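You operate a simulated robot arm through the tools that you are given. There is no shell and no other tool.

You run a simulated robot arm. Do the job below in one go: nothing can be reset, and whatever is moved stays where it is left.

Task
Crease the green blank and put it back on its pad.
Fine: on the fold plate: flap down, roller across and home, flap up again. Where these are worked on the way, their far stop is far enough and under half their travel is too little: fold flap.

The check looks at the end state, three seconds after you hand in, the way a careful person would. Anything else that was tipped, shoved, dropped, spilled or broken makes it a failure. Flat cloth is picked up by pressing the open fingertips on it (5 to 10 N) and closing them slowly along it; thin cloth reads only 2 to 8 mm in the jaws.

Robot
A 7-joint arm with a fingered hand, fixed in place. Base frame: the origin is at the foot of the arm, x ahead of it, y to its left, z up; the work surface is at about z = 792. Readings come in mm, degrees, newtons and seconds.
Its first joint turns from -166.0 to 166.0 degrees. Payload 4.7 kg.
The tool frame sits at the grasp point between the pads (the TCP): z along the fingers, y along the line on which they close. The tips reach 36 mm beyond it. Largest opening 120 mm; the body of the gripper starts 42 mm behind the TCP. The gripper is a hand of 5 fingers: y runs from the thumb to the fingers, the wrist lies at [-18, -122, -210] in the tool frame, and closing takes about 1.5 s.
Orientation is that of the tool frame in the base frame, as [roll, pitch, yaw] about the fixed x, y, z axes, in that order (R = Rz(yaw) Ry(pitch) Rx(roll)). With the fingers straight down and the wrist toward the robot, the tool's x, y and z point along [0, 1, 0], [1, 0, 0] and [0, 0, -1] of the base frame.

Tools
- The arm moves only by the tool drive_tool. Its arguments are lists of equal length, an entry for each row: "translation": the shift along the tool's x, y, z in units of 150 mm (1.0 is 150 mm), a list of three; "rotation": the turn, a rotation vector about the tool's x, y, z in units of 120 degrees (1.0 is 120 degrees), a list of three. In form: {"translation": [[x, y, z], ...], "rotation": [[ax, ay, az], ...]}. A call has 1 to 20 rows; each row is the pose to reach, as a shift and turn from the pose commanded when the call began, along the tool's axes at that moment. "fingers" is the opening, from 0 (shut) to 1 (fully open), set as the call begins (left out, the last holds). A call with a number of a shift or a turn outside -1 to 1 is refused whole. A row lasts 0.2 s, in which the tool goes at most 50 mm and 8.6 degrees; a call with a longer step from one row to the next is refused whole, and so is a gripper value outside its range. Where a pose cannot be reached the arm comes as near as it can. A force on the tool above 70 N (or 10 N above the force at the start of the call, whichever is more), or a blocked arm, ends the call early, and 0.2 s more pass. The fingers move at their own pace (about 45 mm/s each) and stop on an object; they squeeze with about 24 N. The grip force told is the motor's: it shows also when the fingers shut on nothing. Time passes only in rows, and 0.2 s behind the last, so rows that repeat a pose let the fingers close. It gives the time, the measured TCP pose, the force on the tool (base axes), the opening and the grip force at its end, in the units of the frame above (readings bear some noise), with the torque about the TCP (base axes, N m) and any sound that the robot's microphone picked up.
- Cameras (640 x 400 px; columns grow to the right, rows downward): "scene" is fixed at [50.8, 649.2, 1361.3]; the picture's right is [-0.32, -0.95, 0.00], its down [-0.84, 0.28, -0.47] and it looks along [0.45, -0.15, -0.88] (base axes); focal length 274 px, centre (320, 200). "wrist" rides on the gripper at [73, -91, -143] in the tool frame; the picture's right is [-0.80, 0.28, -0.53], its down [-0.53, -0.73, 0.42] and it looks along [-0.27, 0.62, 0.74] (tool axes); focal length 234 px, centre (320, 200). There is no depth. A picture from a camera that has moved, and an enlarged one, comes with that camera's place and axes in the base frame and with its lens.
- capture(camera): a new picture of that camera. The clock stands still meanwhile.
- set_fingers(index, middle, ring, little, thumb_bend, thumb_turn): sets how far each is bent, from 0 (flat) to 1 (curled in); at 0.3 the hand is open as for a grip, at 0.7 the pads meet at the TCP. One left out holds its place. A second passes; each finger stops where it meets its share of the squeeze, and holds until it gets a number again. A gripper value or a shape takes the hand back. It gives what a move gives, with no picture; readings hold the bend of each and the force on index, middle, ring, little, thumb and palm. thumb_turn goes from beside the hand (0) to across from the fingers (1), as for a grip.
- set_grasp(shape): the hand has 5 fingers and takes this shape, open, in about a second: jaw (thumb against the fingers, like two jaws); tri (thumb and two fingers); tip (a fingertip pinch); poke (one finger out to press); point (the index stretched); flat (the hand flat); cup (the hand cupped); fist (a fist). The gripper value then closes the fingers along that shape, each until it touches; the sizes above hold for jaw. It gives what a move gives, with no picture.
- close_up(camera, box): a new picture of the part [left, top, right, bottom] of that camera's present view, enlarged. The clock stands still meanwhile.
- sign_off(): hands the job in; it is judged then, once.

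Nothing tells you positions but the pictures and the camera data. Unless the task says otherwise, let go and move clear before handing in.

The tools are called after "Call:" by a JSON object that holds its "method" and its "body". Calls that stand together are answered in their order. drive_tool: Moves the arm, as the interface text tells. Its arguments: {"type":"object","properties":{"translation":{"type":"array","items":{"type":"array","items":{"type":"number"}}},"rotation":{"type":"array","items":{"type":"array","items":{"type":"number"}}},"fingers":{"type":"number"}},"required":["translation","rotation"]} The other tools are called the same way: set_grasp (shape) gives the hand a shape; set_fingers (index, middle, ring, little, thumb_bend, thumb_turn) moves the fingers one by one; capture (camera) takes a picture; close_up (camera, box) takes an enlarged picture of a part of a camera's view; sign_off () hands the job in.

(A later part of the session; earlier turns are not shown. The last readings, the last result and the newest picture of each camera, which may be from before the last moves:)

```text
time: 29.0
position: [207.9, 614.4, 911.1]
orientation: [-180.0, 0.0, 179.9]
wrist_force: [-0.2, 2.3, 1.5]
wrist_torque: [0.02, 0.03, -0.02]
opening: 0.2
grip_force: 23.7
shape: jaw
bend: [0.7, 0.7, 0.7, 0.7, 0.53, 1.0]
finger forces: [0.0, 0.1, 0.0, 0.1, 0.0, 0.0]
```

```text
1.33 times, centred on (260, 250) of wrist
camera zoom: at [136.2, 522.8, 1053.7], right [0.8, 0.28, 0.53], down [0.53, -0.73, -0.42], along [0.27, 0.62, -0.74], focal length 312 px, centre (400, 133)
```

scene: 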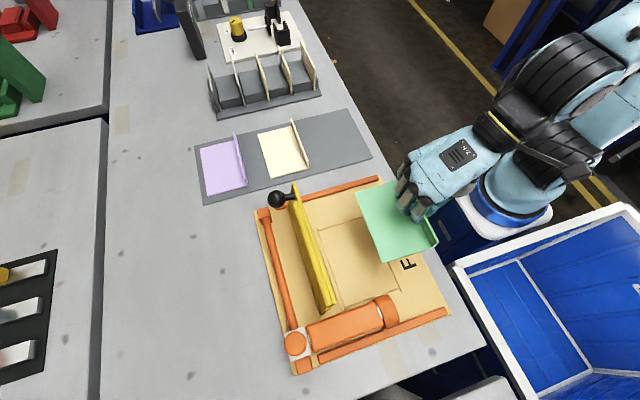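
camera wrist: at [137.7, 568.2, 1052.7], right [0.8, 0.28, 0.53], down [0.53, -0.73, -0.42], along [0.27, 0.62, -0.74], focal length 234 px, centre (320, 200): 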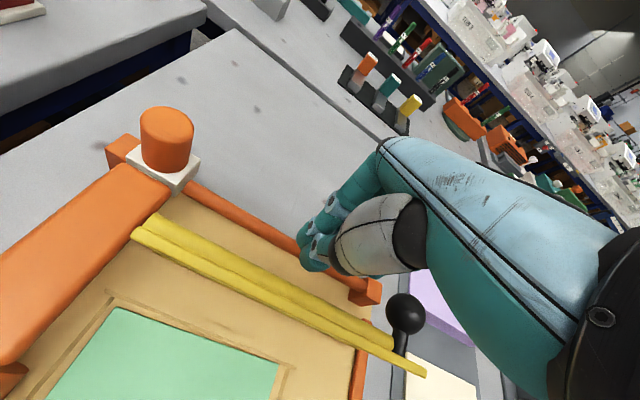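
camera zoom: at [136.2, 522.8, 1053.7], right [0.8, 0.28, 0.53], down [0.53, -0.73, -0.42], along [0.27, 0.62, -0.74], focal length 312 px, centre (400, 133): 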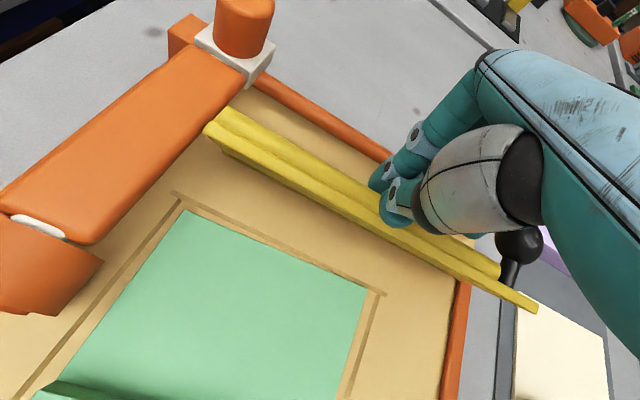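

Light contact (2 N). Continue pushing along -y.

Call:
{"method": "drive_tool", "body": {"translation": [[0, -0.06, 0], [0, -0.12, 0], [0, -0.18, 0.01], [0, -0.24, 0.02], [0, -0.3, 0.04]], "rotation": [[0, 0, 0], [0, 0, 0], [0, 0, 0], [0, 0, 0], [0, 0, 0]]}}

Call:
{"method": "close_up", "body": {"camera": "wrist", "box": [80, 100, 440, 400]}}

Call:
{"method": "close_up", "body": {"camera": "scene", "box": [200, 150, 460, 380]}}

```text
time: 30.2
position: [209.8, 571.0, 904.1]
orientation: [-180.0, 0.0, 180.0]
wrist_force: [0.5, 0.3, 0.6]
wrist_torque: [-0.01, -0.04, 0.03]
opening: 0.0
grip_force: 24.2
shape: jaw
bend: [0.7, 0.7, 0.7, 0.7, 0.53, 1.0]
finger forces: [0.0, 0.1, 0.0, 0.1, 0.1, 0.0]
```

```text
1.33 times, centred on (260, 250) of wrist
camera zoom: at [136.8, 478.6, 1047.2], right [0.8, 0.28, 0.53], down [0.53, -0.73, -0.42], along [0.27, 0.62, -0.74], focal length 312 px, centre (400, 133)
```

zoom: 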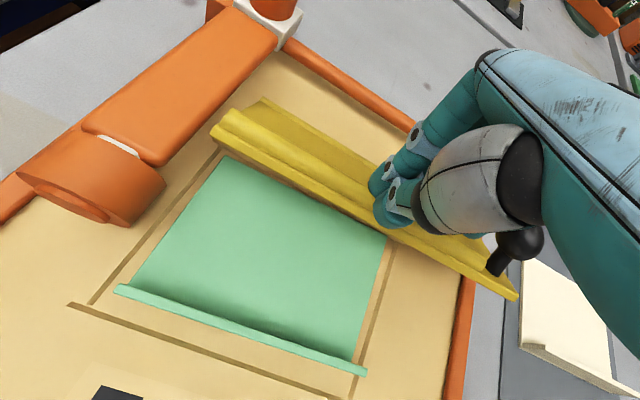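

```text
1.74 times, centred on (330, 265) of scene
camera zoom: at [50.8, 649.2, 1361.3], right [-0.32, -0.95, 0.0], down [-0.84, 0.28, -0.47], along [0.45, -0.15, -0.88], focal length 477 px, centre (303, 87)
```

zoom: 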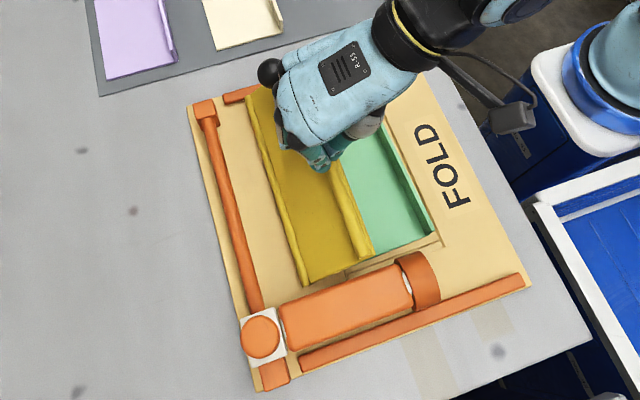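

The flap is following, about halfway. I now go down over it, pressing it flat.

Call:
{"method": "drive_tool", "body": {"translation": [[0, -0.04, 0.03], [0, -0.08, 0.07], [0, -0.1, 0.11], [0, -0.12, 0.15], [0, -0.12, 0.19]], "rotation": [[0, 0, 0], [0, 0, 0], [0, 0, 0], [0, 0, 0], [0, 0, 0]]}}

Call:
{"method": "close_up", "body": {"camera": "wrist", "box": [80, 100, 440, 400]}}

Call:
{"method": "close_up", "body": {"camera": "scene", "box": [200, 150, 460, 380]}}

```text
time: 31.4
position: [210.5, 552.8, 875.9]
orientation: [179.9, 0.0, -179.9]
wrist_force: [-0.8, -0.3, 0.4]
wrist_torque: [0.01, 0.02, 0.01]
opening: 0.1
grip_force: 23.9
shape: jaw
bend: [0.7, 0.7, 0.7, 0.7, 0.53, 1.0]
finger forces: [0.1, 0.0, 0.0, 0.0, 0.0, 0.0]
```

```text
1.33 times, centred on (260, 250) of wrist
camera zoom: at [137.4, 460.9, 1018.6], right [0.8, 0.28, 0.53], down [0.53, -0.73, -0.42], along [0.27, 0.62, -0.74], focal length 312 px, centre (400, 133)
```

zoom: 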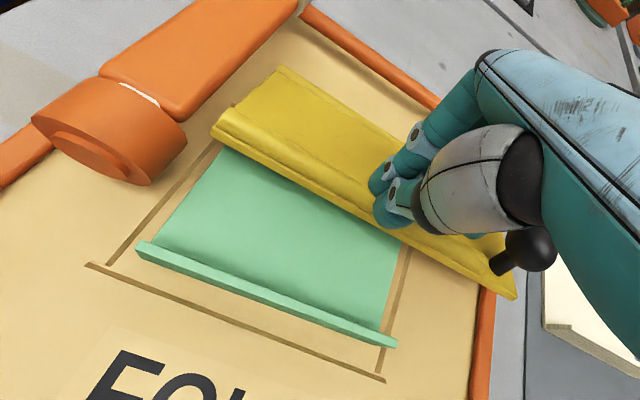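

```text
1.74 times, centred on (330, 265) of scene
camera zoom: at [50.8, 649.2, 1361.3], right [-0.32, -0.95, 0.0], down [-0.84, 0.28, -0.47], along [0.45, -0.15, -0.88], focal length 477 px, centre (303, 87)
```

zoom: 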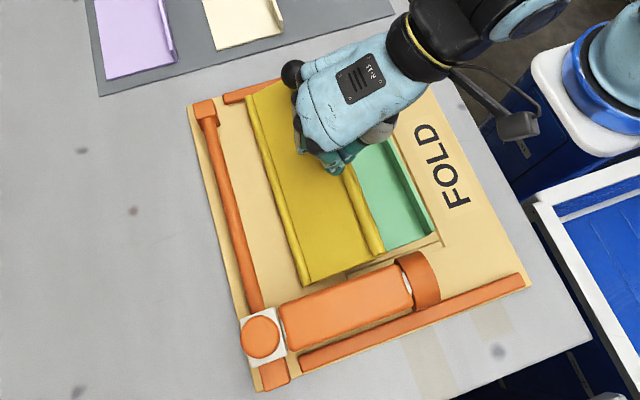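

Flap at about 30°. Continue pressing down gently.

Call:
{"method": "drive_tool", "body": {"translation": [[0, -0.02, 0.03], [0, -0.03, 0.06], [0, -0.03, 0.09], [0, -0.03, 0.11]], "rotation": [[0, 0, 0], [0, 0, 0], [0, 0, 0], [0, 0, 0]]}}

Call:
{"method": "close_up", "body": {"camera": "wrist", "box": [80, 100, 440, 400]}}

```text
time: 32.4
position: [210.5, 549.1, 858.7]
orientation: [-180.0, 0.0, -180.0]
wrist_force: [-1.5, -0.7, 0.2]
wrist_torque: [-0.02, -0.05, 0.01]
opening: 0.0
grip_force: 23.7
shape: jaw
bend: [0.7, 0.7, 0.7, 0.7, 0.53, 1.0]
finger forces: [0.0, 0.0, 0.0, 0.0, 0.0, 0.0]
```

```text
1.33 times, centred on (260, 250) of wrist
camera zoom: at [137.0, 456.8, 1001.8], right [0.8, 0.28, 0.53], down [0.53, -0.73, -0.42], along [0.27, 0.62, -0.74], focal length 312 px, centre (400, 133)
```

zoom: 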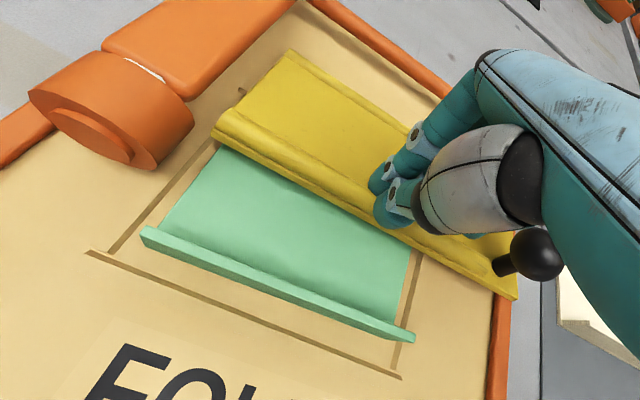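

Call:
{"method": "drive_tool", "body": {"translation": [[0, 0, 0.02], [0, 0, 0.04], [0, 0, 0.05], [0, 0, 0.06]], "rotation": [[0, 0, 0], [0, 0, 0], [0, 0, 0], [0, 0, 0]]}}

Call:
{"method": "close_up", "body": {"camera": "wrist", "box": [80, 100, 440, 400]}}

Call:
{"method": "close_up", "body": {"camera": "scene", "box": [200, 150, 460, 380]}}

```text
time: 33.4
position: [209.6, 547.7, 849.9]
orientation: [-179.9, 0.0, 179.9]
wrist_force: [-0.4, 0.7, -0.3]
wrist_torque: [-0.02, -0.01, 0.0]
opening: 0.1
grip_force: 24.1
shape: jaw
bend: [0.7, 0.7, 0.7, 0.7, 0.53, 1.0]
finger forces: [0.0, 0.1, 0.1, 0.1, 0.1, 0.0]
```

```text
1.33 times, centred on (260, 250) of wrist
camera zoom: at [136.8, 456.4, 993.0], right [0.8, 0.28, 0.53], down [0.53, -0.73, -0.42], along [0.27, 0.62, -0.74], focal length 312 px, centre (400, 133)
```

zoom: 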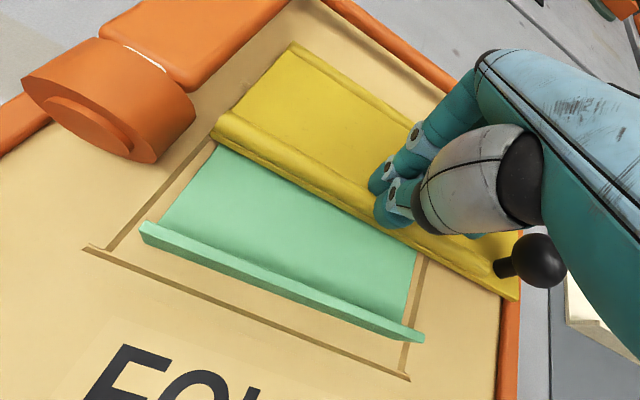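

```text
1.74 times, centred on (330, 265) of scene
camera zoom: at [50.8, 649.2, 1361.3], right [-0.32, -0.95, 0.0], down [-0.84, 0.28, -0.47], along [0.45, -0.15, -0.88], focal length 477 px, centre (303, 87)
```

zoom: 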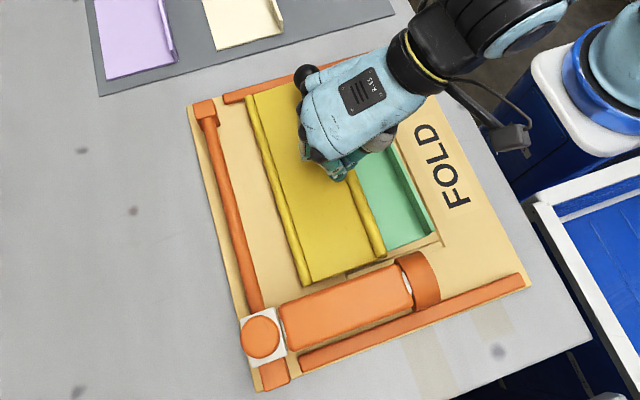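

Nearly flat, still no resistance; a few mm more.

Call:
{"method": "drive_tool", "body": {"translation": [[0, 0, 0.013], [0, 0, 0.026], [0, 0, 0.026]], "rotation": [[0, 0, 0], [0, 0, 0], [0, 0, 0]]}}

Call:
{"method": "drive_tool", "body": {"translation": [[0, 0, 0.01], [0, 0, 0.02], [0, 0, 0.02]], "rotation": [[0, 0, 0], [0, 0, 0], [0, 0, 0]]}}

Call:
{"method": "close_up", "body": {"camera": "wrist", "box": [80, 100, 440, 400]}}

```text
time: 34.2
position: [210.9, 547.3, 845.6]
orientation: [180.0, -0.1, -179.9]
wrist_force: [-0.1, -0.2, -0.3]
wrist_torque: [0.02, -0.04, -0.02]
opening: 0.0
grip_force: 24.0
shape: jaw
bend: [0.7, 0.7, 0.7, 0.7, 0.53, 1.0]
finger forces: [0.0, 0.1, 0.0, 0.0, 0.0, 0.0]
```

```text
time: 35.0
position: [211.3, 549.2, 842.5]
orientation: [179.9, 0.0, -180.0]
wrist_force: [1.3, 0.6, 5.6]
wrist_torque: [0.06, -0.04, -0.05]
opening: 0.0
grip_force: 24.4
shape: jaw
bend: [0.7, 0.7, 0.7, 0.7, 0.53, 1.0]
finger forces: [0.0, 0.1, 0.0, 0.0, 0.0, 0.0]
```

```text
1.33 times, centred on (260, 250) of wrist
camera zoom: at [137.1, 456.2, 986.2], right [0.8, 0.28, 0.53], down [0.53, -0.73, -0.43], along [0.27, 0.62, -0.74], focal length 312 px, centre (400, 133)
```

zoom: 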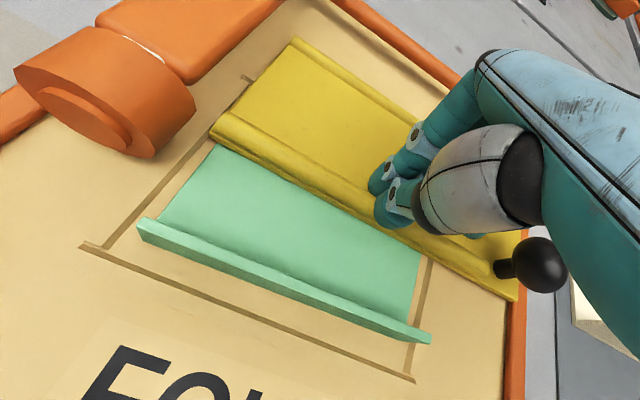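

Now 5.6 N of resistance. I press a bit more to be sure the flap is at its stop.

Call:
{"method": "drive_tool", "body": {"translation": [[0, 0, 0.01], [0, 0, 0.013], [0, 0, 0.013]], "rotation": [[0, 0, 0], [0, 0, 0], [0, 0, 0]]}}

Call:
{"method": "drive_tool", "body": {"translation": [[0, 0, -0.1], [0, 0, -0.25], [0, 0, -0.5], [0, 0, -0.75], [0, 0, -0.95]], "rotation": [[0, 0, 0], [0, 0, 0], [0, 0, 0], [0, 0, 0], [0, 0, 0]]}}

Call:
{"method": "close_up", "body": {"camera": "scene", "box": [200, 150, 460, 380]}}

Call:
{"method": "capture", "body": {"camera": "wrist"}}

```text
time: 35.8
position: [209.3, 548.1, 842.9]
orientation: [179.8, 0.0, 180.0]
wrist_force: [5.0, 0.2, 20.6]
wrist_torque: [0.15, -0.01, -0.03]
opening: 0.0
grip_force: 24.0
shape: jaw
bend: [0.7, 0.7, 0.7, 0.7, 0.53, 1.0]
finger forces: [0.1, 0.1, 0.0, 0.0, 0.0, 0.0]
```

```text
time: 37.0
position: [208.9, 545.4, 984.7]
orientation: [-179.9, 0.0, 180.0]
wrist_force: [0.6, 0.7, -0.9]
wrist_torque: [-0.01, 0.0, -0.01]
opening: 0.0
grip_force: 24.0
shape: jaw
bend: [0.7, 0.7, 0.7, 0.7, 0.53, 1.0]
finger forces: [0.0, 0.0, 0.0, 0.1, 0.0, 0.0]
```

```text
1.74 times, centred on (330, 265) of scene
camera zoom: at [50.8, 649.2, 1361.3], right [-0.32, -0.95, 0.0], down [-0.84, 0.28, -0.47], along [0.45, -0.15, -0.88], focal length 477 px, centre (303, 87)
```

zoom: 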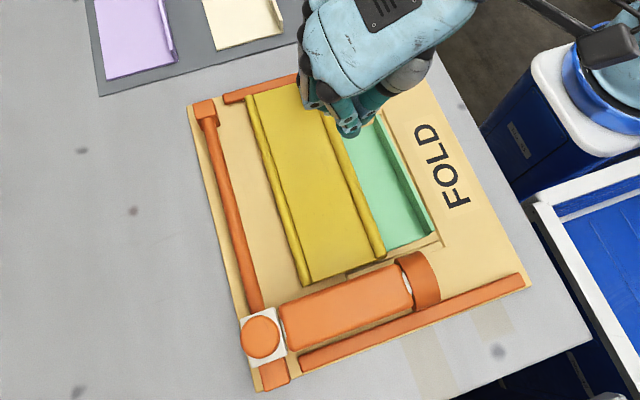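

```text
taken
camera wrist: at [135.8, 454.4, 1127.5], right [0.8, 0.28, 0.53], down [0.53, -0.73, -0.42], along [0.27, 0.62, -0.74], focal length 234 px, centre (320, 200)
```

wrist: 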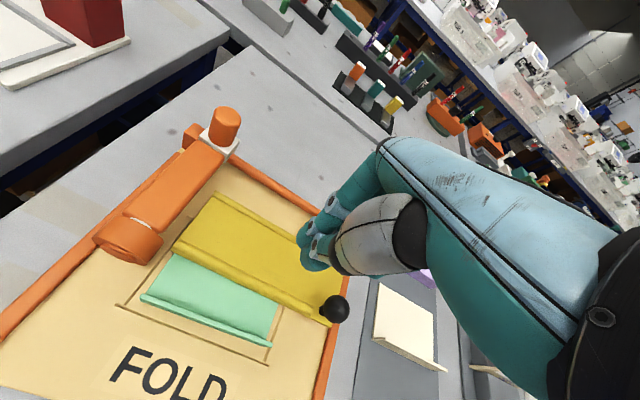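

The flap is flat at its stop (20 N, no give) and stays down. Next I turn the hand so it closes along x and go above the orange handle post near (67, 680).

Call:
{"method": "drive_tool", "body": {"translation": [[0.086, 0.086, -0.01], [0.172, 0.172, -0.02], [0.258, 0.258, -0.03], [0.344, 0.344, -0.04], [0.43, 0.43, -0.05], [0.516, 0.516, -0.06], [0.603, 0.603, -0.07], [0.689, 0.689, -0.08], [0.775, 0.775, -0.09], [0.861, 0.861, -0.1], [0.947, 0.947, -0.1], [0.947, 0.947, -0.1]], "rotation": [[0, 0, 0.068], [0, 0, 0.136], [0, 0, 0.205], [0, 0, 0.273], [0, 0, 0.341], [0, 0, 0.409], [0, 0, 0.477], [0, 0, 0.545], [0, 0, 0.614], [0, 0, 0.682], [0, 0, 0.75], [0, 0, 0.75]], "fingers": 0.85}}

Call:
{"method": "capture", "body": {"camera": "wrist"}}

Call:
{"method": "capture", "body": {"camera": "scene"}}

```text
time: 39.6
position: [67.7, 686.6, 1000.5]
orientation: [180.0, 0.0, 89.9]
wrist_force: [-0.1, -0.1, 0.1]
wrist_torque: [-0.02, 0.0, -0.02]
opening: 102.1
grip_force: 0.1
shape: jaw
bend: [0.26, 0.33, 0.31, 0.32, 0.47, 0.99]
finger forces: [0.0, 0.1, 0.1, 0.0, 0.0, 0.1]
```

```text
taken
camera wrist: at [-24.6, 760.5, 1142.5], right [0.28, -0.8, 0.53], down [-0.73, -0.53, -0.42], along [0.62, -0.27, -0.74], focal length 234 px, centre (320, 200)
```

wrist: 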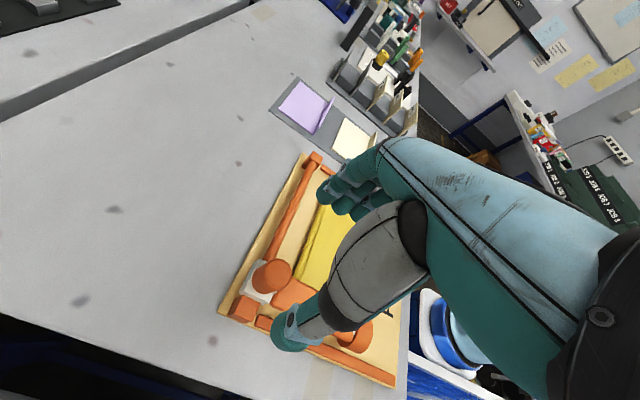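

```text
taken
```

scene: 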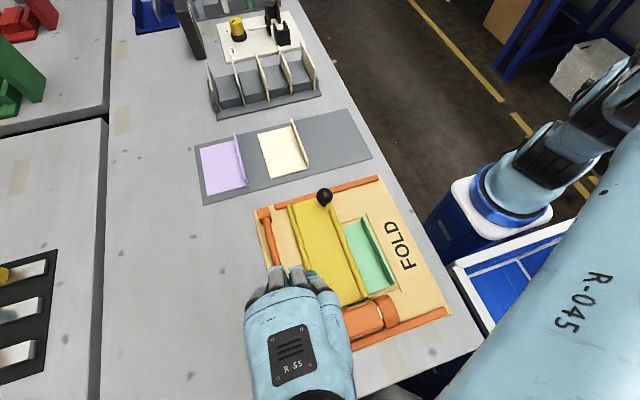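

The post appears slightly further out, near (63, 687). I adjust and lower partway, then look.

Call:
{"method": "drive_tool", "body": {"translation": [[0.033, -0.02, 0.15], [0.033, -0.02, 0.35], [0.033, -0.02, 0.5], [0.033, -0.02, 0.55], [0.033, -0.02, 0.55]], "rotation": [[0, 0, 0], [0, 0, 0], [0, 0, 0], [0, 0, 0], [0, 0, 0]]}}

Call:
{"method": "capture", "body": {"camera": "wrist"}}

Call:
{"method": "close_up", "body": {"camera": "scene", "box": [220, 220, 420, 400]}}

```text
time: 40.8
position: [64.3, 693.2, 916.6]
orientation: [-180.0, 0.0, 90.0]
wrist_force: [-0.7, 0.3, -0.4]
wrist_torque: [-0.02, -0.01, 0.02]
opening: 102.3
grip_force: 0.0
shape: jaw
bend: [0.26, 0.33, 0.31, 0.32, 0.47, 0.99]
finger forces: [0.0, 0.0, 0.1, 0.0, 0.0, 0.0]
```

```text
taken
camera wrist: at [-27.1, 766.6, 1059.5], right [0.28, -0.8, 0.53], down [-0.73, -0.53, -0.42], along [0.62, -0.27, -0.74], focal length 234 px, centre (320, 200)
```

wrist: 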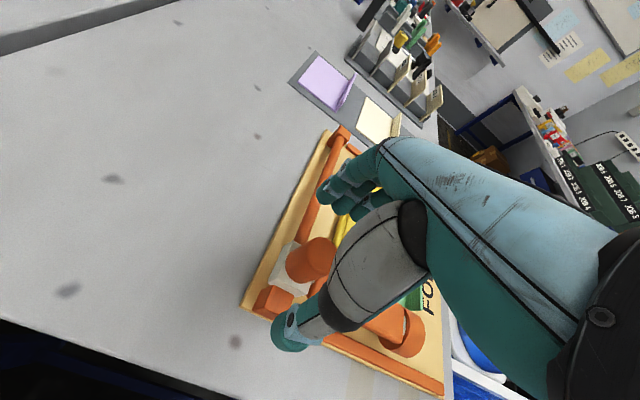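

```text
2.22 times, centred on (320, 310) of scene
camera zoom: at [50.8, 649.2, 1361.3], right [-0.32, -0.95, 0.0], down [-0.84, 0.28, -0.47], along [0.45, -0.15, -0.88], focal length 610 px, centre (320, -44)
```

zoom: 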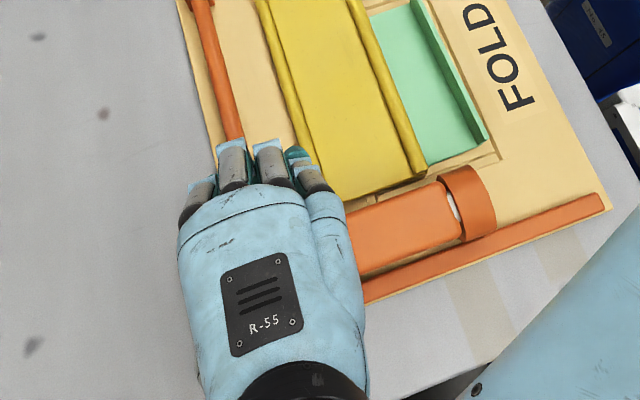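

Thumb, index and middle straddle the post well. I lower the rest and close on it.

Call:
{"method": "drive_tool", "body": {"translation": [[0, 0, 0.06], [0, 0, 0.12], [0, 0, 0.17], [0, 0, 0.17]], "rotation": [[0, 0, 0], [0, 0, 0], [0, 0, 0], [0, 0, 0]]}}

Call:
{"method": "drive_tool", "body": {"translation": [[0, -0.01, 0], [0, -0.01, 0], [0, -0.01, 0], [0, -0.01, 0], [0, -0.01, 0], [0, -0.01, 0], [0, -0.01, 0], [0, -0.01, 0]], "rotation": [[0, 0, 0], [0, 0, 0], [0, 0, 0], [0, 0, 0], [0, 0, 0], [0, 0, 0], [0, 0, 0], [0, 0, 0]], "fingers": 0.1}}

Call:
{"method": "capture", "body": {"camera": "wrist"}}

Call:
{"method": "close_up", "body": {"camera": "scene", "box": [220, 220, 420, 400]}}

```text
time: 41.8
position: [64.5, 694.5, 890.5]
orientation: [180.0, 0.1, 90.0]
wrist_force: [-0.6, 1.1, -0.1]
wrist_torque: [-0.02, 0.01, -0.01]
opening: 102.1
grip_force: 0.1
shape: jaw
bend: [0.26, 0.33, 0.31, 0.32, 0.47, 0.99]
finger forces: [0.1, 0.0, 0.0, 0.0, 0.0, 0.0]
```

```text
time: 43.6
position: [63.9, 695.2, 890.8]
orientation: [-180.0, -0.1, 89.9]
wrist_force: [-0.5, 4.8, -2.6]
wrist_torque: [0.1, -0.04, 0.03]
opening: 23.3
grip_force: 23.9
shape: jaw
bend: [0.73, 0.56, 0.63, 0.61, 0.75, 1.0]
finger forces: [9.4, 8.3, 0.1, 0.0, 17.2, 0.0]
```

```text
taken
camera wrist: at [-28.6, 767.0, 1033.6], right [0.28, -0.8, 0.53], down [-0.73, -0.53, -0.42], along [0.62, -0.27, -0.74], focal length 234 px, centre (320, 200)
```

wrist: 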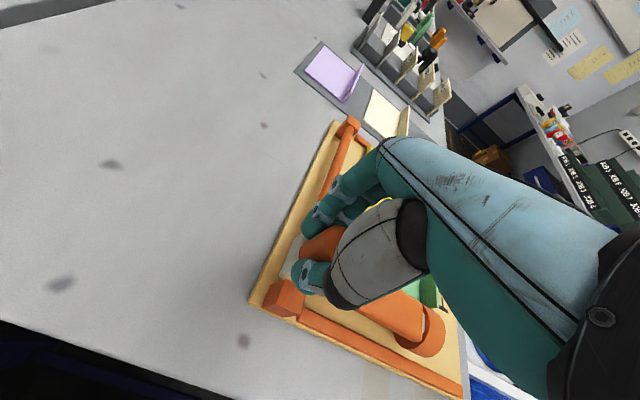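

```text
2.22 times, centred on (320, 310) of scene
camera zoom: at [50.8, 649.2, 1361.3], right [-0.32, -0.95, 0.0], down [-0.84, 0.28, -0.47], along [0.45, -0.15, -0.88], focal length 610 px, centre (320, -44)
```

zoom: 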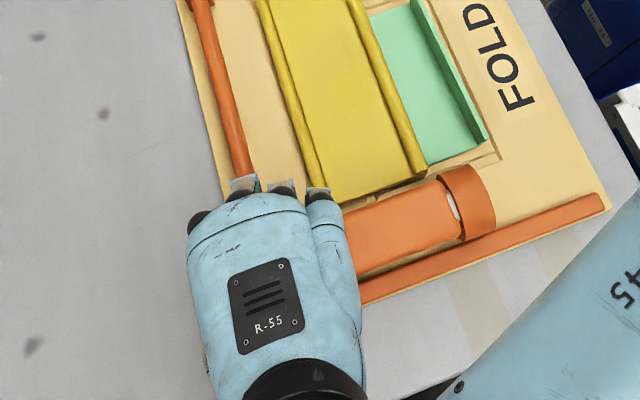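

Post gripped firmly. I push the carriage along +x, first a short distance to feel the resistance.

Call:
{"method": "drive_tool", "body": {"translation": [[0, 0.03, 0], [0, 0.07, 0], [0, 0.13, 0], [0, 0.2, 0], [0, 0.27, 0]], "rotation": [[0, 0, 0], [0, 0, 0], [0, 0, 0], [0, 0, 0], [0, 0, 0]]}}

Call:
{"method": "close_up", "body": {"camera": "scene", "box": [220, 170, 460, 390]}}

```text
time: 44.8
position: [105.6, 694.9, 892.0]
orientation: [-180.0, 0.0, 90.0]
wrist_force: [-1.5, 2.4, 2.2]
wrist_torque: [0.0, -0.03, 0.02]
opening: 23.3
grip_force: 23.7
shape: jaw
bend: [0.73, 0.56, 0.63, 0.61, 0.75, 1.0]
finger forces: [9.0, 9.5, 0.0, 0.1, 16.6, 0.1]
```

```text
1.82 times, centred on (340, 280) of scene
camera zoom: at [50.8, 649.2, 1361.3], right [-0.32, -0.95, 0.0], down [-0.84, 0.28, -0.47], along [0.45, -0.15, -0.88], focal length 499 px, centre (284, 54)
```

zoom: 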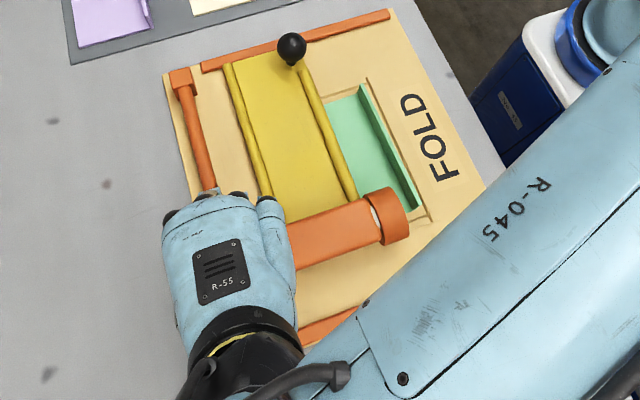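

The carriage slides along easily with the hand. Continue along +x.

Call:
{"method": "drive_tool", "body": {"translation": [[0, 0.1, 0], [0, 0.2, 0], [0, 0.3, 0], [0, 0.4, 0], [0, 0.5, 0], [0, 0.6, 0], [0, 0.7, 0]], "rotation": [[0, 0, 0], [0, 0, 0], [0, 0, 0], [0, 0, 0], [0, 0, 0], [0, 0, 0], [0, 0, 0]]}}

Call:
{"method": "close_up", "body": {"camera": "scene", "box": [220, 170, 460, 390]}}

```text
time: 46.4
position: [209.3, 695.6, 890.4]
orientation: [180.0, 0.1, 89.9]
wrist_force: [-2.4, 1.6, -3.1]
wrist_torque: [0.05, -0.05, 0.02]
opening: 23.2
grip_force: 23.7
shape: jaw
bend: [0.73, 0.56, 0.63, 0.61, 0.75, 1.0]
finger forces: [9.3, 9.2, 0.0, 0.1, 16.1, 0.1]
```

```text
1.82 times, centred on (340, 280) of scene
camera zoom: at [50.8, 649.2, 1361.3], right [-0.32, -0.95, 0.0], down [-0.84, 0.28, -0.47], along [0.45, -0.15, -0.88], focal length 499 px, centre (284, 54)
```

zoom: 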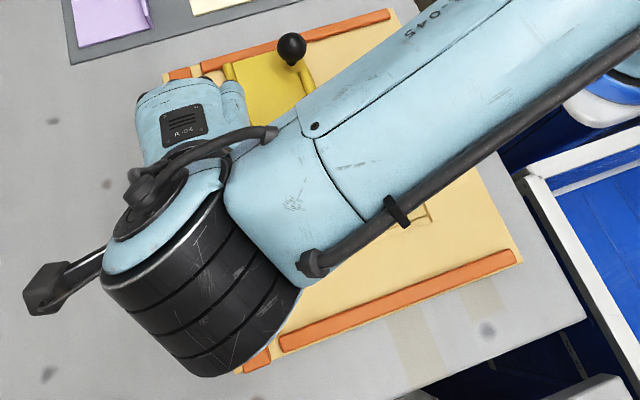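

Continue more slowly, watching for the far stop.

Call:
{"method": "drive_tool", "body": {"translation": [[0, 0.05, 0], [0, 0.1, 0], [0, 0.15, 0], [0, 0.2, 0], [0, 0.25, 0]], "rotation": [[0, 0, 0], [0, 0, 0], [0, 0, 0], [0, 0, 0], [0, 0, 0]]}}

Call:
{"method": "capture", "body": {"camera": "wrist"}}

Call:
{"method": "close_up", "body": {"camera": "scene", "box": [220, 140, 400, 300]}}

```text
time: 47.6
position: [246.7, 694.6, 890.5]
orientation: [-180.0, 0.0, 90.0]
wrist_force: [-0.4, 3.2, -3.1]
wrist_torque: [0.08, -0.06, 0.09]
opening: 22.9
grip_force: 23.7
shape: jaw
bend: [0.73, 0.56, 0.63, 0.61, 0.75, 1.0]
finger forces: [9.8, 8.9, 0.0, 0.1, 16.1, 0.0]
```

```text
taken
camera wrist: at [154.1, 767.4, 1033.5], right [0.28, -0.8, 0.53], down [-0.73, -0.53, -0.42], along [0.62, -0.27, -0.74], focal length 234 px, centre (320, 200)
```

wrist: 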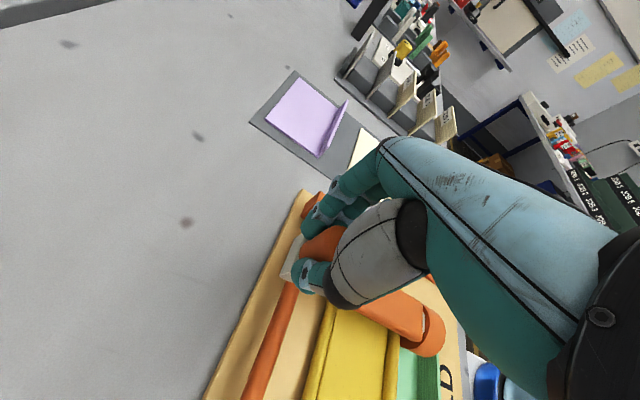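

```text
2.50 times, centred on (310, 220) of scene
camera zoom: at [50.8, 649.2, 1361.3], right [-0.32, -0.95, 0.0], down [-0.84, 0.28, -0.47], along [0.45, -0.15, -0.88], focal length 686 px, centre (345, 150)
```

zoom: 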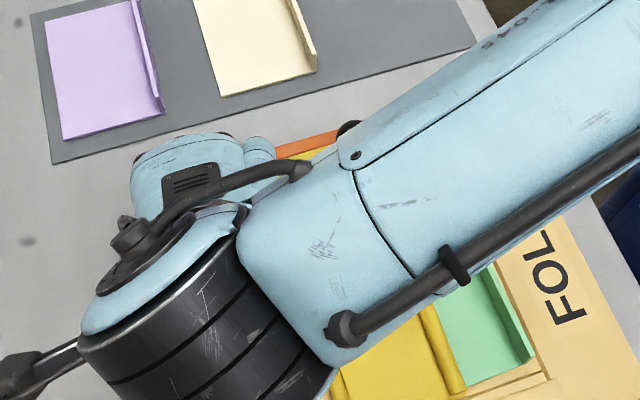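

Still sliding freely; the rail's end block is coming near. Continue in small steps.

Call:
{"method": "drive_tool", "body": {"translation": [[0, 0.03, 0], [0, 0.06, 0], [0, 0.09, 0], [0, 0.12, 0], [0, 0.15, 0]], "rotation": [[0, 0, 0], [0, 0, 0], [0, 0, 0], [0, 0, 0], [0, 0, 0]]}}

Call:
{"method": "close_up", "body": {"camera": "wrist", "box": [180, 150, 480, 400]}}

```text
time: 48.8
position: [268.4, 694.3, 891.2]
orientation: [-180.0, 0.0, 90.0]
wrist_force: [-0.4, 4.3, -4.5]
wrist_torque: [0.11, -0.07, 0.09]
opening: 23.0
grip_force: 24.2
shape: jaw
bend: [0.73, 0.56, 0.63, 0.61, 0.75, 1.0]
finger forces: [10.3, 8.9, 0.0, 0.0, 16.2, 0.0]
```

```text
1.60 times, centred on (330, 275) of wrist
camera zoom: at [177.1, 767.4, 1033.7], right [0.28, -0.8, 0.53], down [-0.73, -0.53, -0.42], along [0.62, -0.27, -0.74], focal length 375 px, centre (304, 80)
```

zoom: 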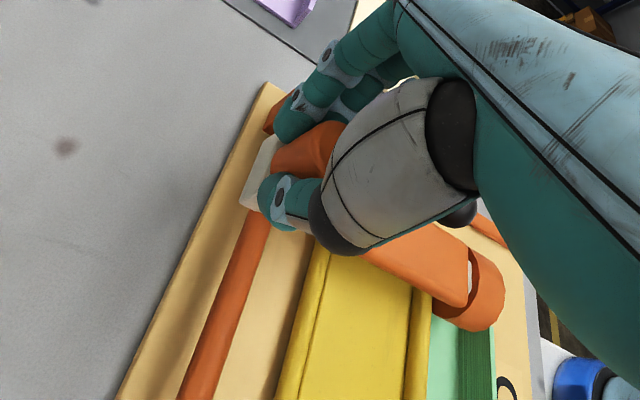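

Call:
{"method": "drive_tool", "body": {"translation": [[0, 0.02, 0], [0, 0.04, 0], [0, 0.06, 0], [0, 0.08, 0], [0, 0.08, 0]], "rotation": [[0, 0, 0], [0, 0, 0], [0, 0, 0], [0, 0, 0], [0, 0, 0]]}}

Call:
{"method": "close_up", "body": {"camera": "wrist", "box": [180, 150, 480, 400]}}

```text
time: 50.0
position: [279.4, 695.1, 891.5]
orientation: [-180.0, -0.1, 90.1]
wrist_force: [-25.2, 8.6, -0.5]
wrist_torque: [0.23, 0.87, -0.05]
opening: 22.7
grip_force: 23.8
shape: jaw
bend: [0.73, 0.59, 0.63, 0.61, 0.73, 1.0]
finger forces: [8.3, 2.1, 0.0, 0.0, 26.8, 0.0]
```

```text
1.60 times, centred on (330, 275) of wrist
camera zoom: at [188.3, 766.9, 1034.2], right [0.28, -0.8, 0.52], down [-0.73, -0.53, -0.42], along [0.62, -0.26, -0.74], focal length 375 px, centre (304, 80)
```

zoom: 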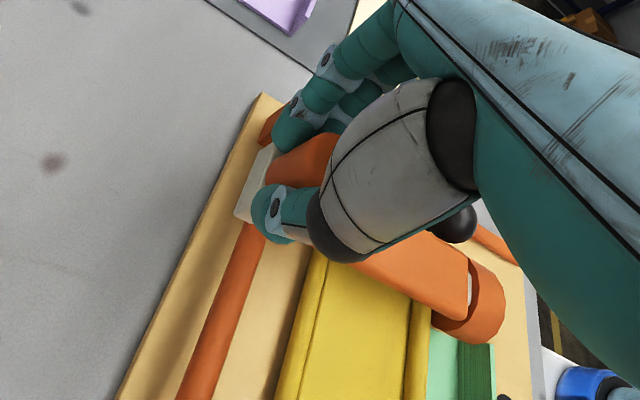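

The carriage hit a firm stop after about 212 mm of travel (25 N), past the blank's far end. Now I bring it back home.

Call:
{"method": "drive_tool", "body": {"translation": [[0, -0.05, 0], [0, -0.12, 0], [0, -0.2, 0], [0, -0.3, 0], [0, -0.4, 0], [0, -0.5, 0], [0, -0.6, 0], [0, -0.7, 0], [0, -0.8, 0], [0, -0.9, 0], [0, -1.0, 0]], "rotation": [[0, 0, 0], [0, 0, 0], [0, 0, 0], [0, 0, 0], [0, 0, 0], [0, 0, 0], [0, 0, 0], [0, 0, 0], [0, 0, 0], [0, 0, 0], [0, 0, 0]]}}

Call:
{"method": "drive_tool", "body": {"translation": [[0, -0.07, 0], [0, -0.14, 0], [0, -0.21, 0], [0, -0.28, 0], [0, -0.33, 0], [0, -0.36, 0]], "rotation": [[0, 0, 0], [0, 0, 0], [0, 0, 0], [0, 0, 0], [0, 0, 0], [0, 0, 0]]}}

Call:
{"method": "close_up", "body": {"camera": "scene", "box": [220, 170, 460, 390]}}

```text
time: 52.4
position: [131.5, 694.8, 889.5]
orientation: [-180.0, 0.0, 90.0]
wrist_force: [0.6, 7.5, 9.6]
wrist_torque: [0.15, -0.19, 0.09]
opening: 23.7
grip_force: 24.5
shape: jaw
bend: [0.73, 0.56, 0.63, 0.61, 0.75, 1.0]
finger forces: [12.5, 10.1, 0.0, 0.1, 17.8, 0.0]
```

```text
time: 53.8
position: [75.7, 695.7, 890.7]
orientation: [-179.9, 0.0, 89.9]
wrist_force: [1.2, 7.4, 6.7]
wrist_torque: [0.14, -0.16, 0.07]
opening: 23.3
grip_force: 23.8
shape: jaw
bend: [0.73, 0.56, 0.63, 0.61, 0.75, 1.0]
finger forces: [12.9, 9.8, 0.1, 0.0, 17.3, 0.0]
```

```text
1.82 times, centred on (340, 280) of scene
camera zoom: at [50.8, 649.2, 1361.3], right [-0.32, -0.95, 0.0], down [-0.84, 0.28, -0.47], along [0.45, -0.15, -0.88], focal length 499 px, centre (284, 54)
```

zoom: 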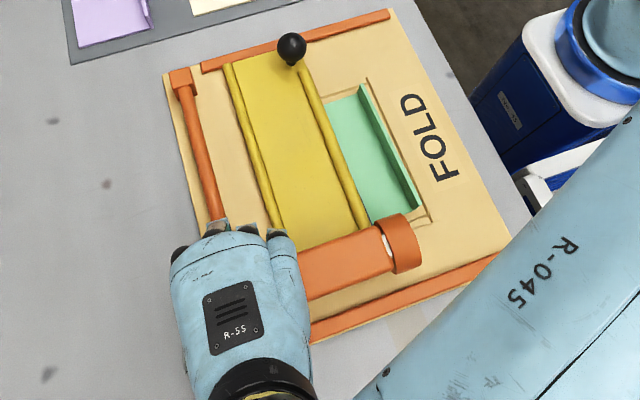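

Back to about x=76; I continue in small steps until the home stop is felt.

Call:
{"method": "drive_tool", "body": {"translation": [[0, -0.02, 0], [0, -0.04, 0], [0, -0.06, 0], [0, -0.08, 0], [0, -0.08, 0]], "rotation": [[0, 0, 0], [0, 0, 0], [0, 0, 0], [0, 0, 0], [0, 0, 0]]}}

Call:
{"method": "drive_tool", "body": {"translation": [[0, -0.013, 0], [0, -0.026, 0], [0, -0.026, 0]], "rotation": [[0, 0, 0], [0, 0, 0], [0, 0, 0]]}}

```text
time: 55.0
position: [64.1, 695.0, 891.7]
orientation: [180.0, -0.1, 89.9]
wrist_force: [0.6, 11.0, 2.5]
wrist_torque: [0.24, -0.15, 0.13]
opening: 23.3
grip_force: 24.3
shape: jaw
bend: [0.73, 0.56, 0.63, 0.61, 0.75, 1.0]
finger forces: [14.4, 9.5, 0.0, 0.0, 17.4, 0.1]
```

```text
time: 55.8
position: [61.4, 694.7, 890.6]
orientation: [-180.0, 0.0, 89.9]
wrist_force: [4.3, 8.4, 2.4]
wrist_torque: [0.17, -0.3, 0.14]
opening: 23.4
grip_force: 23.6
shape: jaw
bend: [0.73, 0.55, 0.63, 0.61, 0.75, 1.0]
finger forces: [14.5, 10.6, 0.1, 0.0, 15.4, 0.0]
```

Call:
{"method": "drive_tool", "body": {"translation": [[0, -0.013, 0], [0, -0.02, 0], [0, -0.02, 0]], "rotation": [[0, 0, 0], [0, 0, 0], [0, 0, 0]]}}

Call:
{"method": "close_up", "body": {"camera": "scene", "box": [220, 170, 460, 390]}}

```text
time: 56.6
position: [59.2, 694.5, 891.2]
orientation: [-180.0, 0.0, 90.1]
wrist_force: [13.0, 7.5, 4.8]
wrist_torque: [0.17, -0.66, 0.2]
opening: 23.5
grip_force: 23.8
shape: jaw
bend: [0.73, 0.54, 0.63, 0.61, 0.76, 1.0]
finger forces: [14.5, 13.2, 0.3, 0.0, 13.6, 0.0]
```

```text
1.82 times, centred on (340, 280) of scene
camera zoom: at [50.8, 649.2, 1361.3], right [-0.32, -0.95, 0.0], down [-0.84, 0.28, -0.47], along [0.45, -0.15, -0.88], focal length 499 px, centre (284, 54)
```

zoom: 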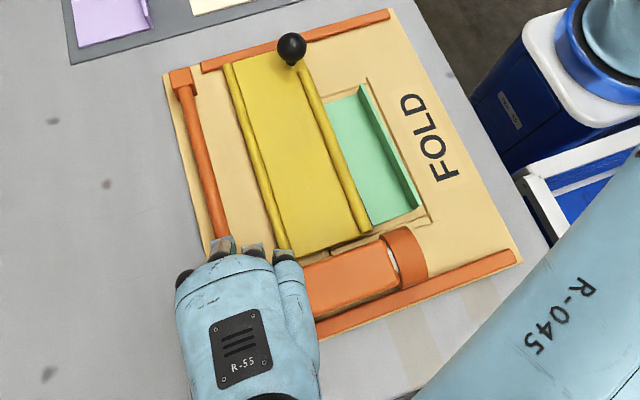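

Home stop reached (13 N). I relax, open, and rise off the post.

Call:
{"method": "drive_tool", "body": {"translation": [[0, 0.013, 0], [0, 0.013, 0], [0, 0.013, 0], [0, 0.013, 0], [0, 0.013, 0], [0, 0.013, 0], [0, 0.013, 0], [0, 0.013, 0]], "rotation": [[0, 0, 0], [0, 0, 0], [0, 0, 0], [0, 0, 0], [0, 0, 0], [0, 0, 0], [0, 0, 0], [0, 0, 0]], "fingers": 0.85}}

Call:
{"method": "drive_tool", "body": {"translation": [[0, 0, -0.1], [0, 0, -0.25], [0, 0, -0.45], [0, 0, -0.7], [0, 0, -0.8]], "rotation": [[0, 0, 0], [0, 0, 0], [0, 0, 0], [0, 0, 0], [0, 0, 0]]}}

Call:
{"method": "capture", "body": {"camera": "scene"}}

Call:
{"method": "capture", "body": {"camera": "wrist"}}

```text
time: 58.4
position: [59.6, 696.1, 890.4]
orientation: [180.0, 0.0, 90.1]
wrist_force: [0.2, -0.1, 0.0]
wrist_torque: [0.0, 0.02, 0.02]
opening: 101.8
grip_force: 0.0
shape: jaw
bend: [0.26, 0.33, 0.31, 0.32, 0.47, 0.99]
finger forces: [0.1, 0.0, 0.0, 0.0, 0.0, 0.0]
```

```text
time: 59.6
position: [60.6, 695.6, 1012.7]
orientation: [-180.0, -0.1, 89.9]
wrist_force: [0.1, -0.2, -0.4]
wrist_torque: [0.0, 0.02, 0.06]
opening: 102.0
grip_force: 0.1
shape: jaw
bend: [0.26, 0.33, 0.31, 0.32, 0.47, 0.99]
finger forces: [0.0, 0.0, 0.1, 0.0, 0.0, 0.1]
```

```text
taken
```

scene: 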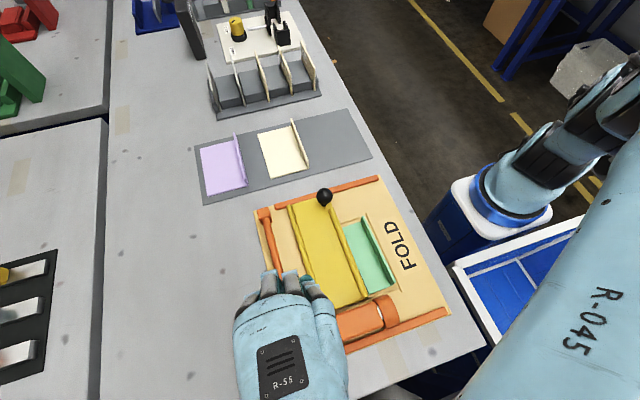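

```text
taken
camera wrist: at [-31.2, 768.2, 1154.4], right [0.28, -0.8, 0.53], down [-0.73, -0.53, -0.42], along [0.62, -0.27, -0.74], focal length 234 px, centre (320, 200)
```

wrist: 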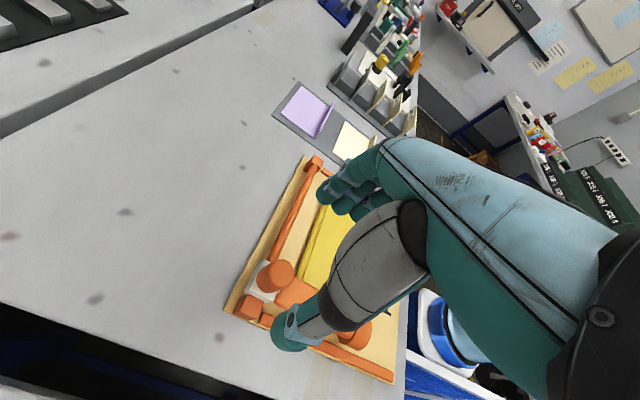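

The roller is home. Now I turn the hand back and go to the -y side of the ball, closed, to push the flap up again.

Call:
{"method": "drive_tool", "body": {"translation": [[-0.09, 0.075, 0.006], [-0.18, 0.15, 0.012], [-0.27, 0.225, 0.018], [-0.36, 0.3, 0.024], [-0.45, 0.375, 0.03], [-0.54, 0.45, 0.036], [-0.63, 0.525, 0.042], [-0.72, 0.6, 0.048], [-0.81, 0.675, 0.054], [-0.9, 0.75, 0.06], [-1.0, 0.833, 0.067]], "rotation": [[0, 0, -0.068], [0, 0, -0.136], [0, 0, -0.205], [0, 0, -0.273], [0, 0, -0.341], [0, 0, -0.409], [0, 0, -0.477], [0, 0, -0.545], [0, 0, -0.614], [0, 0, -0.682], [0, 0, -0.75]], "fingers": 0.0}}

Call:
{"method": "drive_tool", "body": {"translation": [[-0.2, -0.11, 0.06], [-0.4, -0.22, 0.13], [-0.6, -0.33, 0.2], [-0.83, -0.44, 0.27], [-0.83, -0.44, 0.27]], "rotation": [[0, 0, 0], [0, 0, 0], [0, 0, 0], [0, 0, 0], [0, 0, 0]]}}

Call:
{"method": "capture", "body": {"camera": "wrist"}}

Call:
{"method": "close_up", "body": {"camera": "scene", "box": [240, 140, 460, 340]}}

```text
time: 62.0
position: [184.6, 545.3, 1002.2]
orientation: [-179.9, -0.1, -179.9]
wrist_force: [0.2, 0.2, 0.7]
wrist_torque: [0.0, -0.05, 0.05]
opening: 0.0
grip_force: 23.8
shape: jaw
bend: [0.7, 0.7, 0.7, 0.7, 0.53, 1.0]
finger forces: [0.1, 0.0, 0.0, 0.1, 0.0, 0.0]
```

```text
time: 63.2
position: [308.4, 476.7, 958.7]
orientation: [180.0, 0.0, 180.0]
wrist_force: [-0.3, 0.0, 0.3]
wrist_torque: [-0.01, -0.02, 0.03]
opening: 0.0
grip_force: 23.6
shape: jaw
bend: [0.7, 0.7, 0.7, 0.7, 0.53, 1.0]
finger forces: [0.1, 0.0, 0.0, 0.0, 0.1, 0.0]
```

```text
taken
camera wrist: at [235.8, 384.5, 1101.6], right [0.8, 0.28, 0.53], down [0.53, -0.73, -0.42], along [0.27, 0.62, -0.74], focal length 234 px, centre (320, 200)
```

wrist: 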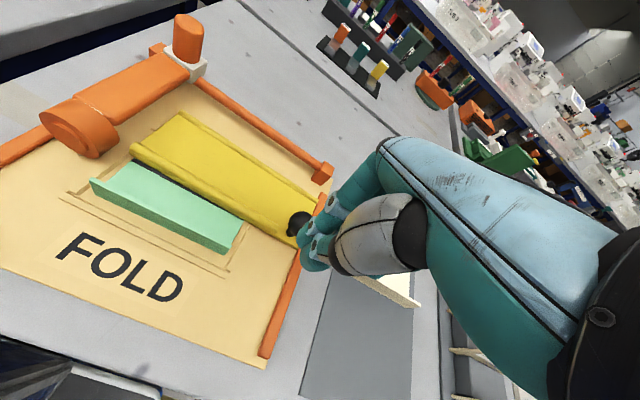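

```text
2.00 times, centred on (350, 240) of scene
camera zoom: at [50.8, 649.2, 1361.3], right [-0.32, -0.95, 0.0], down [-0.84, 0.28, -0.47], along [0.45, -0.15, -0.88], focal length 549 px, centre (260, 120)
```

zoom: 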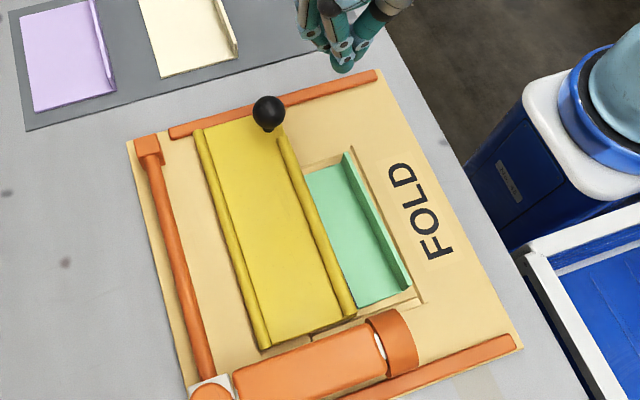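

Ball down position confirmed near (314, 550, 842). I lower on its -y side to ball height.

Call:
{"method": "drive_tool", "body": {"translation": [[0, 0, 0.2], [0, 0, 0.4], [0, 0, 0.54], [0, 0, 0.6], [0, 0, 0.6]], "rotation": [[0, 0, 0], [0, 0, 0], [0, 0, 0], [0, 0, 0], [0, 0, 0]]}}

Call:
{"method": "drive_tool", "body": {"translation": [[0, 0.06, 0], [0, 0.12, 0], [0, 0.18, 0], [0, 0.22, 0], [0, 0.22, 0]], "rotation": [[0, 0, 0], [0, 0, 0], [0, 0, 0], [0, 0, 0], [0, 0, 0]]}}

Call:
{"method": "close_up", "body": {"camera": "wrist", "box": [140, 100, 460, 340]}}

Call:
{"method": "close_up", "body": {"camera": "scene", "box": [260, 140, 420, 280]}}

```text
time: 64.4
position: [310.1, 477.8, 869.9]
orientation: [-180.0, 0.1, -180.0]
wrist_force: [-0.1, -0.1, 0.0]
wrist_torque: [0.0, 0.0, 0.01]
opening: 0.4
grip_force: 24.0
shape: jaw
bend: [0.7, 0.7, 0.7, 0.7, 0.53, 1.0]
finger forces: [0.1, 0.1, 0.1, 0.0, 0.1, 0.0]
```

```text
time: 65.6
position: [309.4, 511.2, 870.0]
orientation: [-180.0, 0.0, 180.0]
wrist_force: [1.0, -9.0, 3.0]
wrist_torque: [-0.1, -0.04, -0.11]
opening: 0.1
grip_force: 24.2
shape: jaw
bend: [0.7, 0.7, 0.7, 0.7, 0.53, 1.0]
finger forces: [0.0, 8.8, 0.0, 0.0, 0.1, 0.0]
```

```text
1.67 times, centred on (300, 220) of wrist
camera zoom: at [236.2, 420.0, 1013.6], right [0.8, 0.28, 0.53], down [0.53, -0.73, -0.42], along [0.27, 0.62, -0.74], focal length 390 px, centre (353, 167)
```

zoom: 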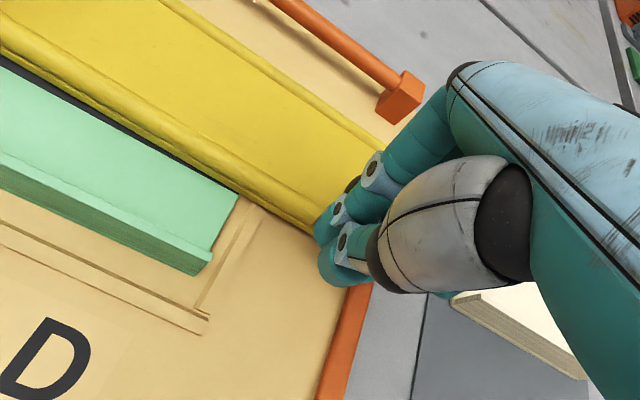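

```text
2.86 times, centred on (340, 210) of scene
camera zoom: at [50.8, 649.2, 1361.3], right [-0.32, -0.95, 0.0], down [-0.84, 0.28, -0.47], along [0.45, -0.15, -0.88], focal length 784 px, centre (263, 171)
```

zoom: 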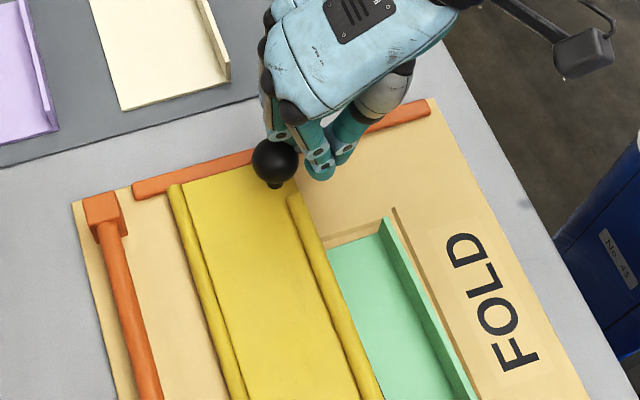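

The middle finger touches the ball (9 N). I push on, moving along the ball's arc (+y and up).

Call:
{"method": "drive_tool", "body": {"translation": [[0, 0.03, 0], [0, 0.06, -0.01], [0, 0.09, -0.02], [0, 0.09, -0.02]], "rotation": [[0, 0, 0], [0, 0, 0], [0, 0, 0], [0, 0, 0]]}}

Call:
{"method": "close_up", "body": {"camera": "wrist", "box": [140, 100, 460, 340]}}

Call:
{"method": "close_up", "body": {"camera": "scene", "box": [260, 140, 420, 280]}}

```text
time: 66.6
position: [308.1, 524.9, 873.3]
orientation: [179.9, 0.1, 180.0]
wrist_force: [0.1, -17.3, 7.5]
wrist_torque: [-0.31, -0.01, -0.09]
opening: 0.0
grip_force: 24.0
shape: jaw
bend: [0.7, 0.7, 0.7, 0.7, 0.53, 1.0]
finger forces: [0.0, 13.2, 0.0, 0.0, 0.0, 0.0]
```

```text
1.67 times, centred on (300, 220) of wrist
camera zoom: at [235.5, 433.3, 1016.9], right [0.8, 0.28, 0.53], down [0.53, -0.73, -0.42], along [0.27, 0.62, -0.74], focal length 390 px, centre (353, 167)
```

zoom: 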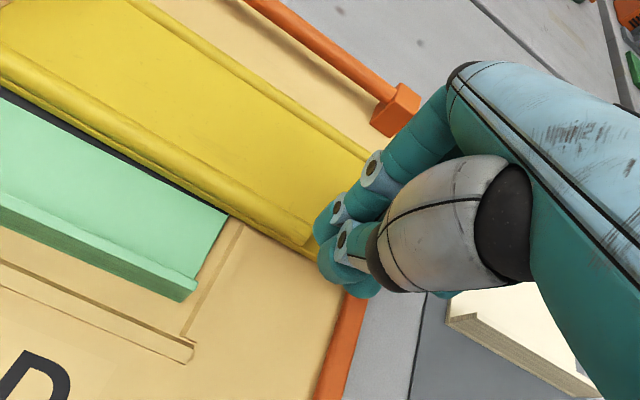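

```text
2.86 times, centred on (340, 210) of scene
camera zoom: at [50.8, 649.2, 1361.3], right [-0.32, -0.95, 0.0], down [-0.84, 0.28, -0.47], along [0.45, -0.15, -0.88], focal length 784 px, centre (263, 171)
```

zoom: 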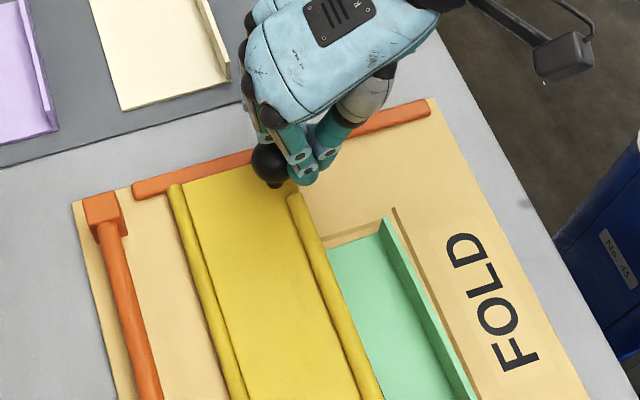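

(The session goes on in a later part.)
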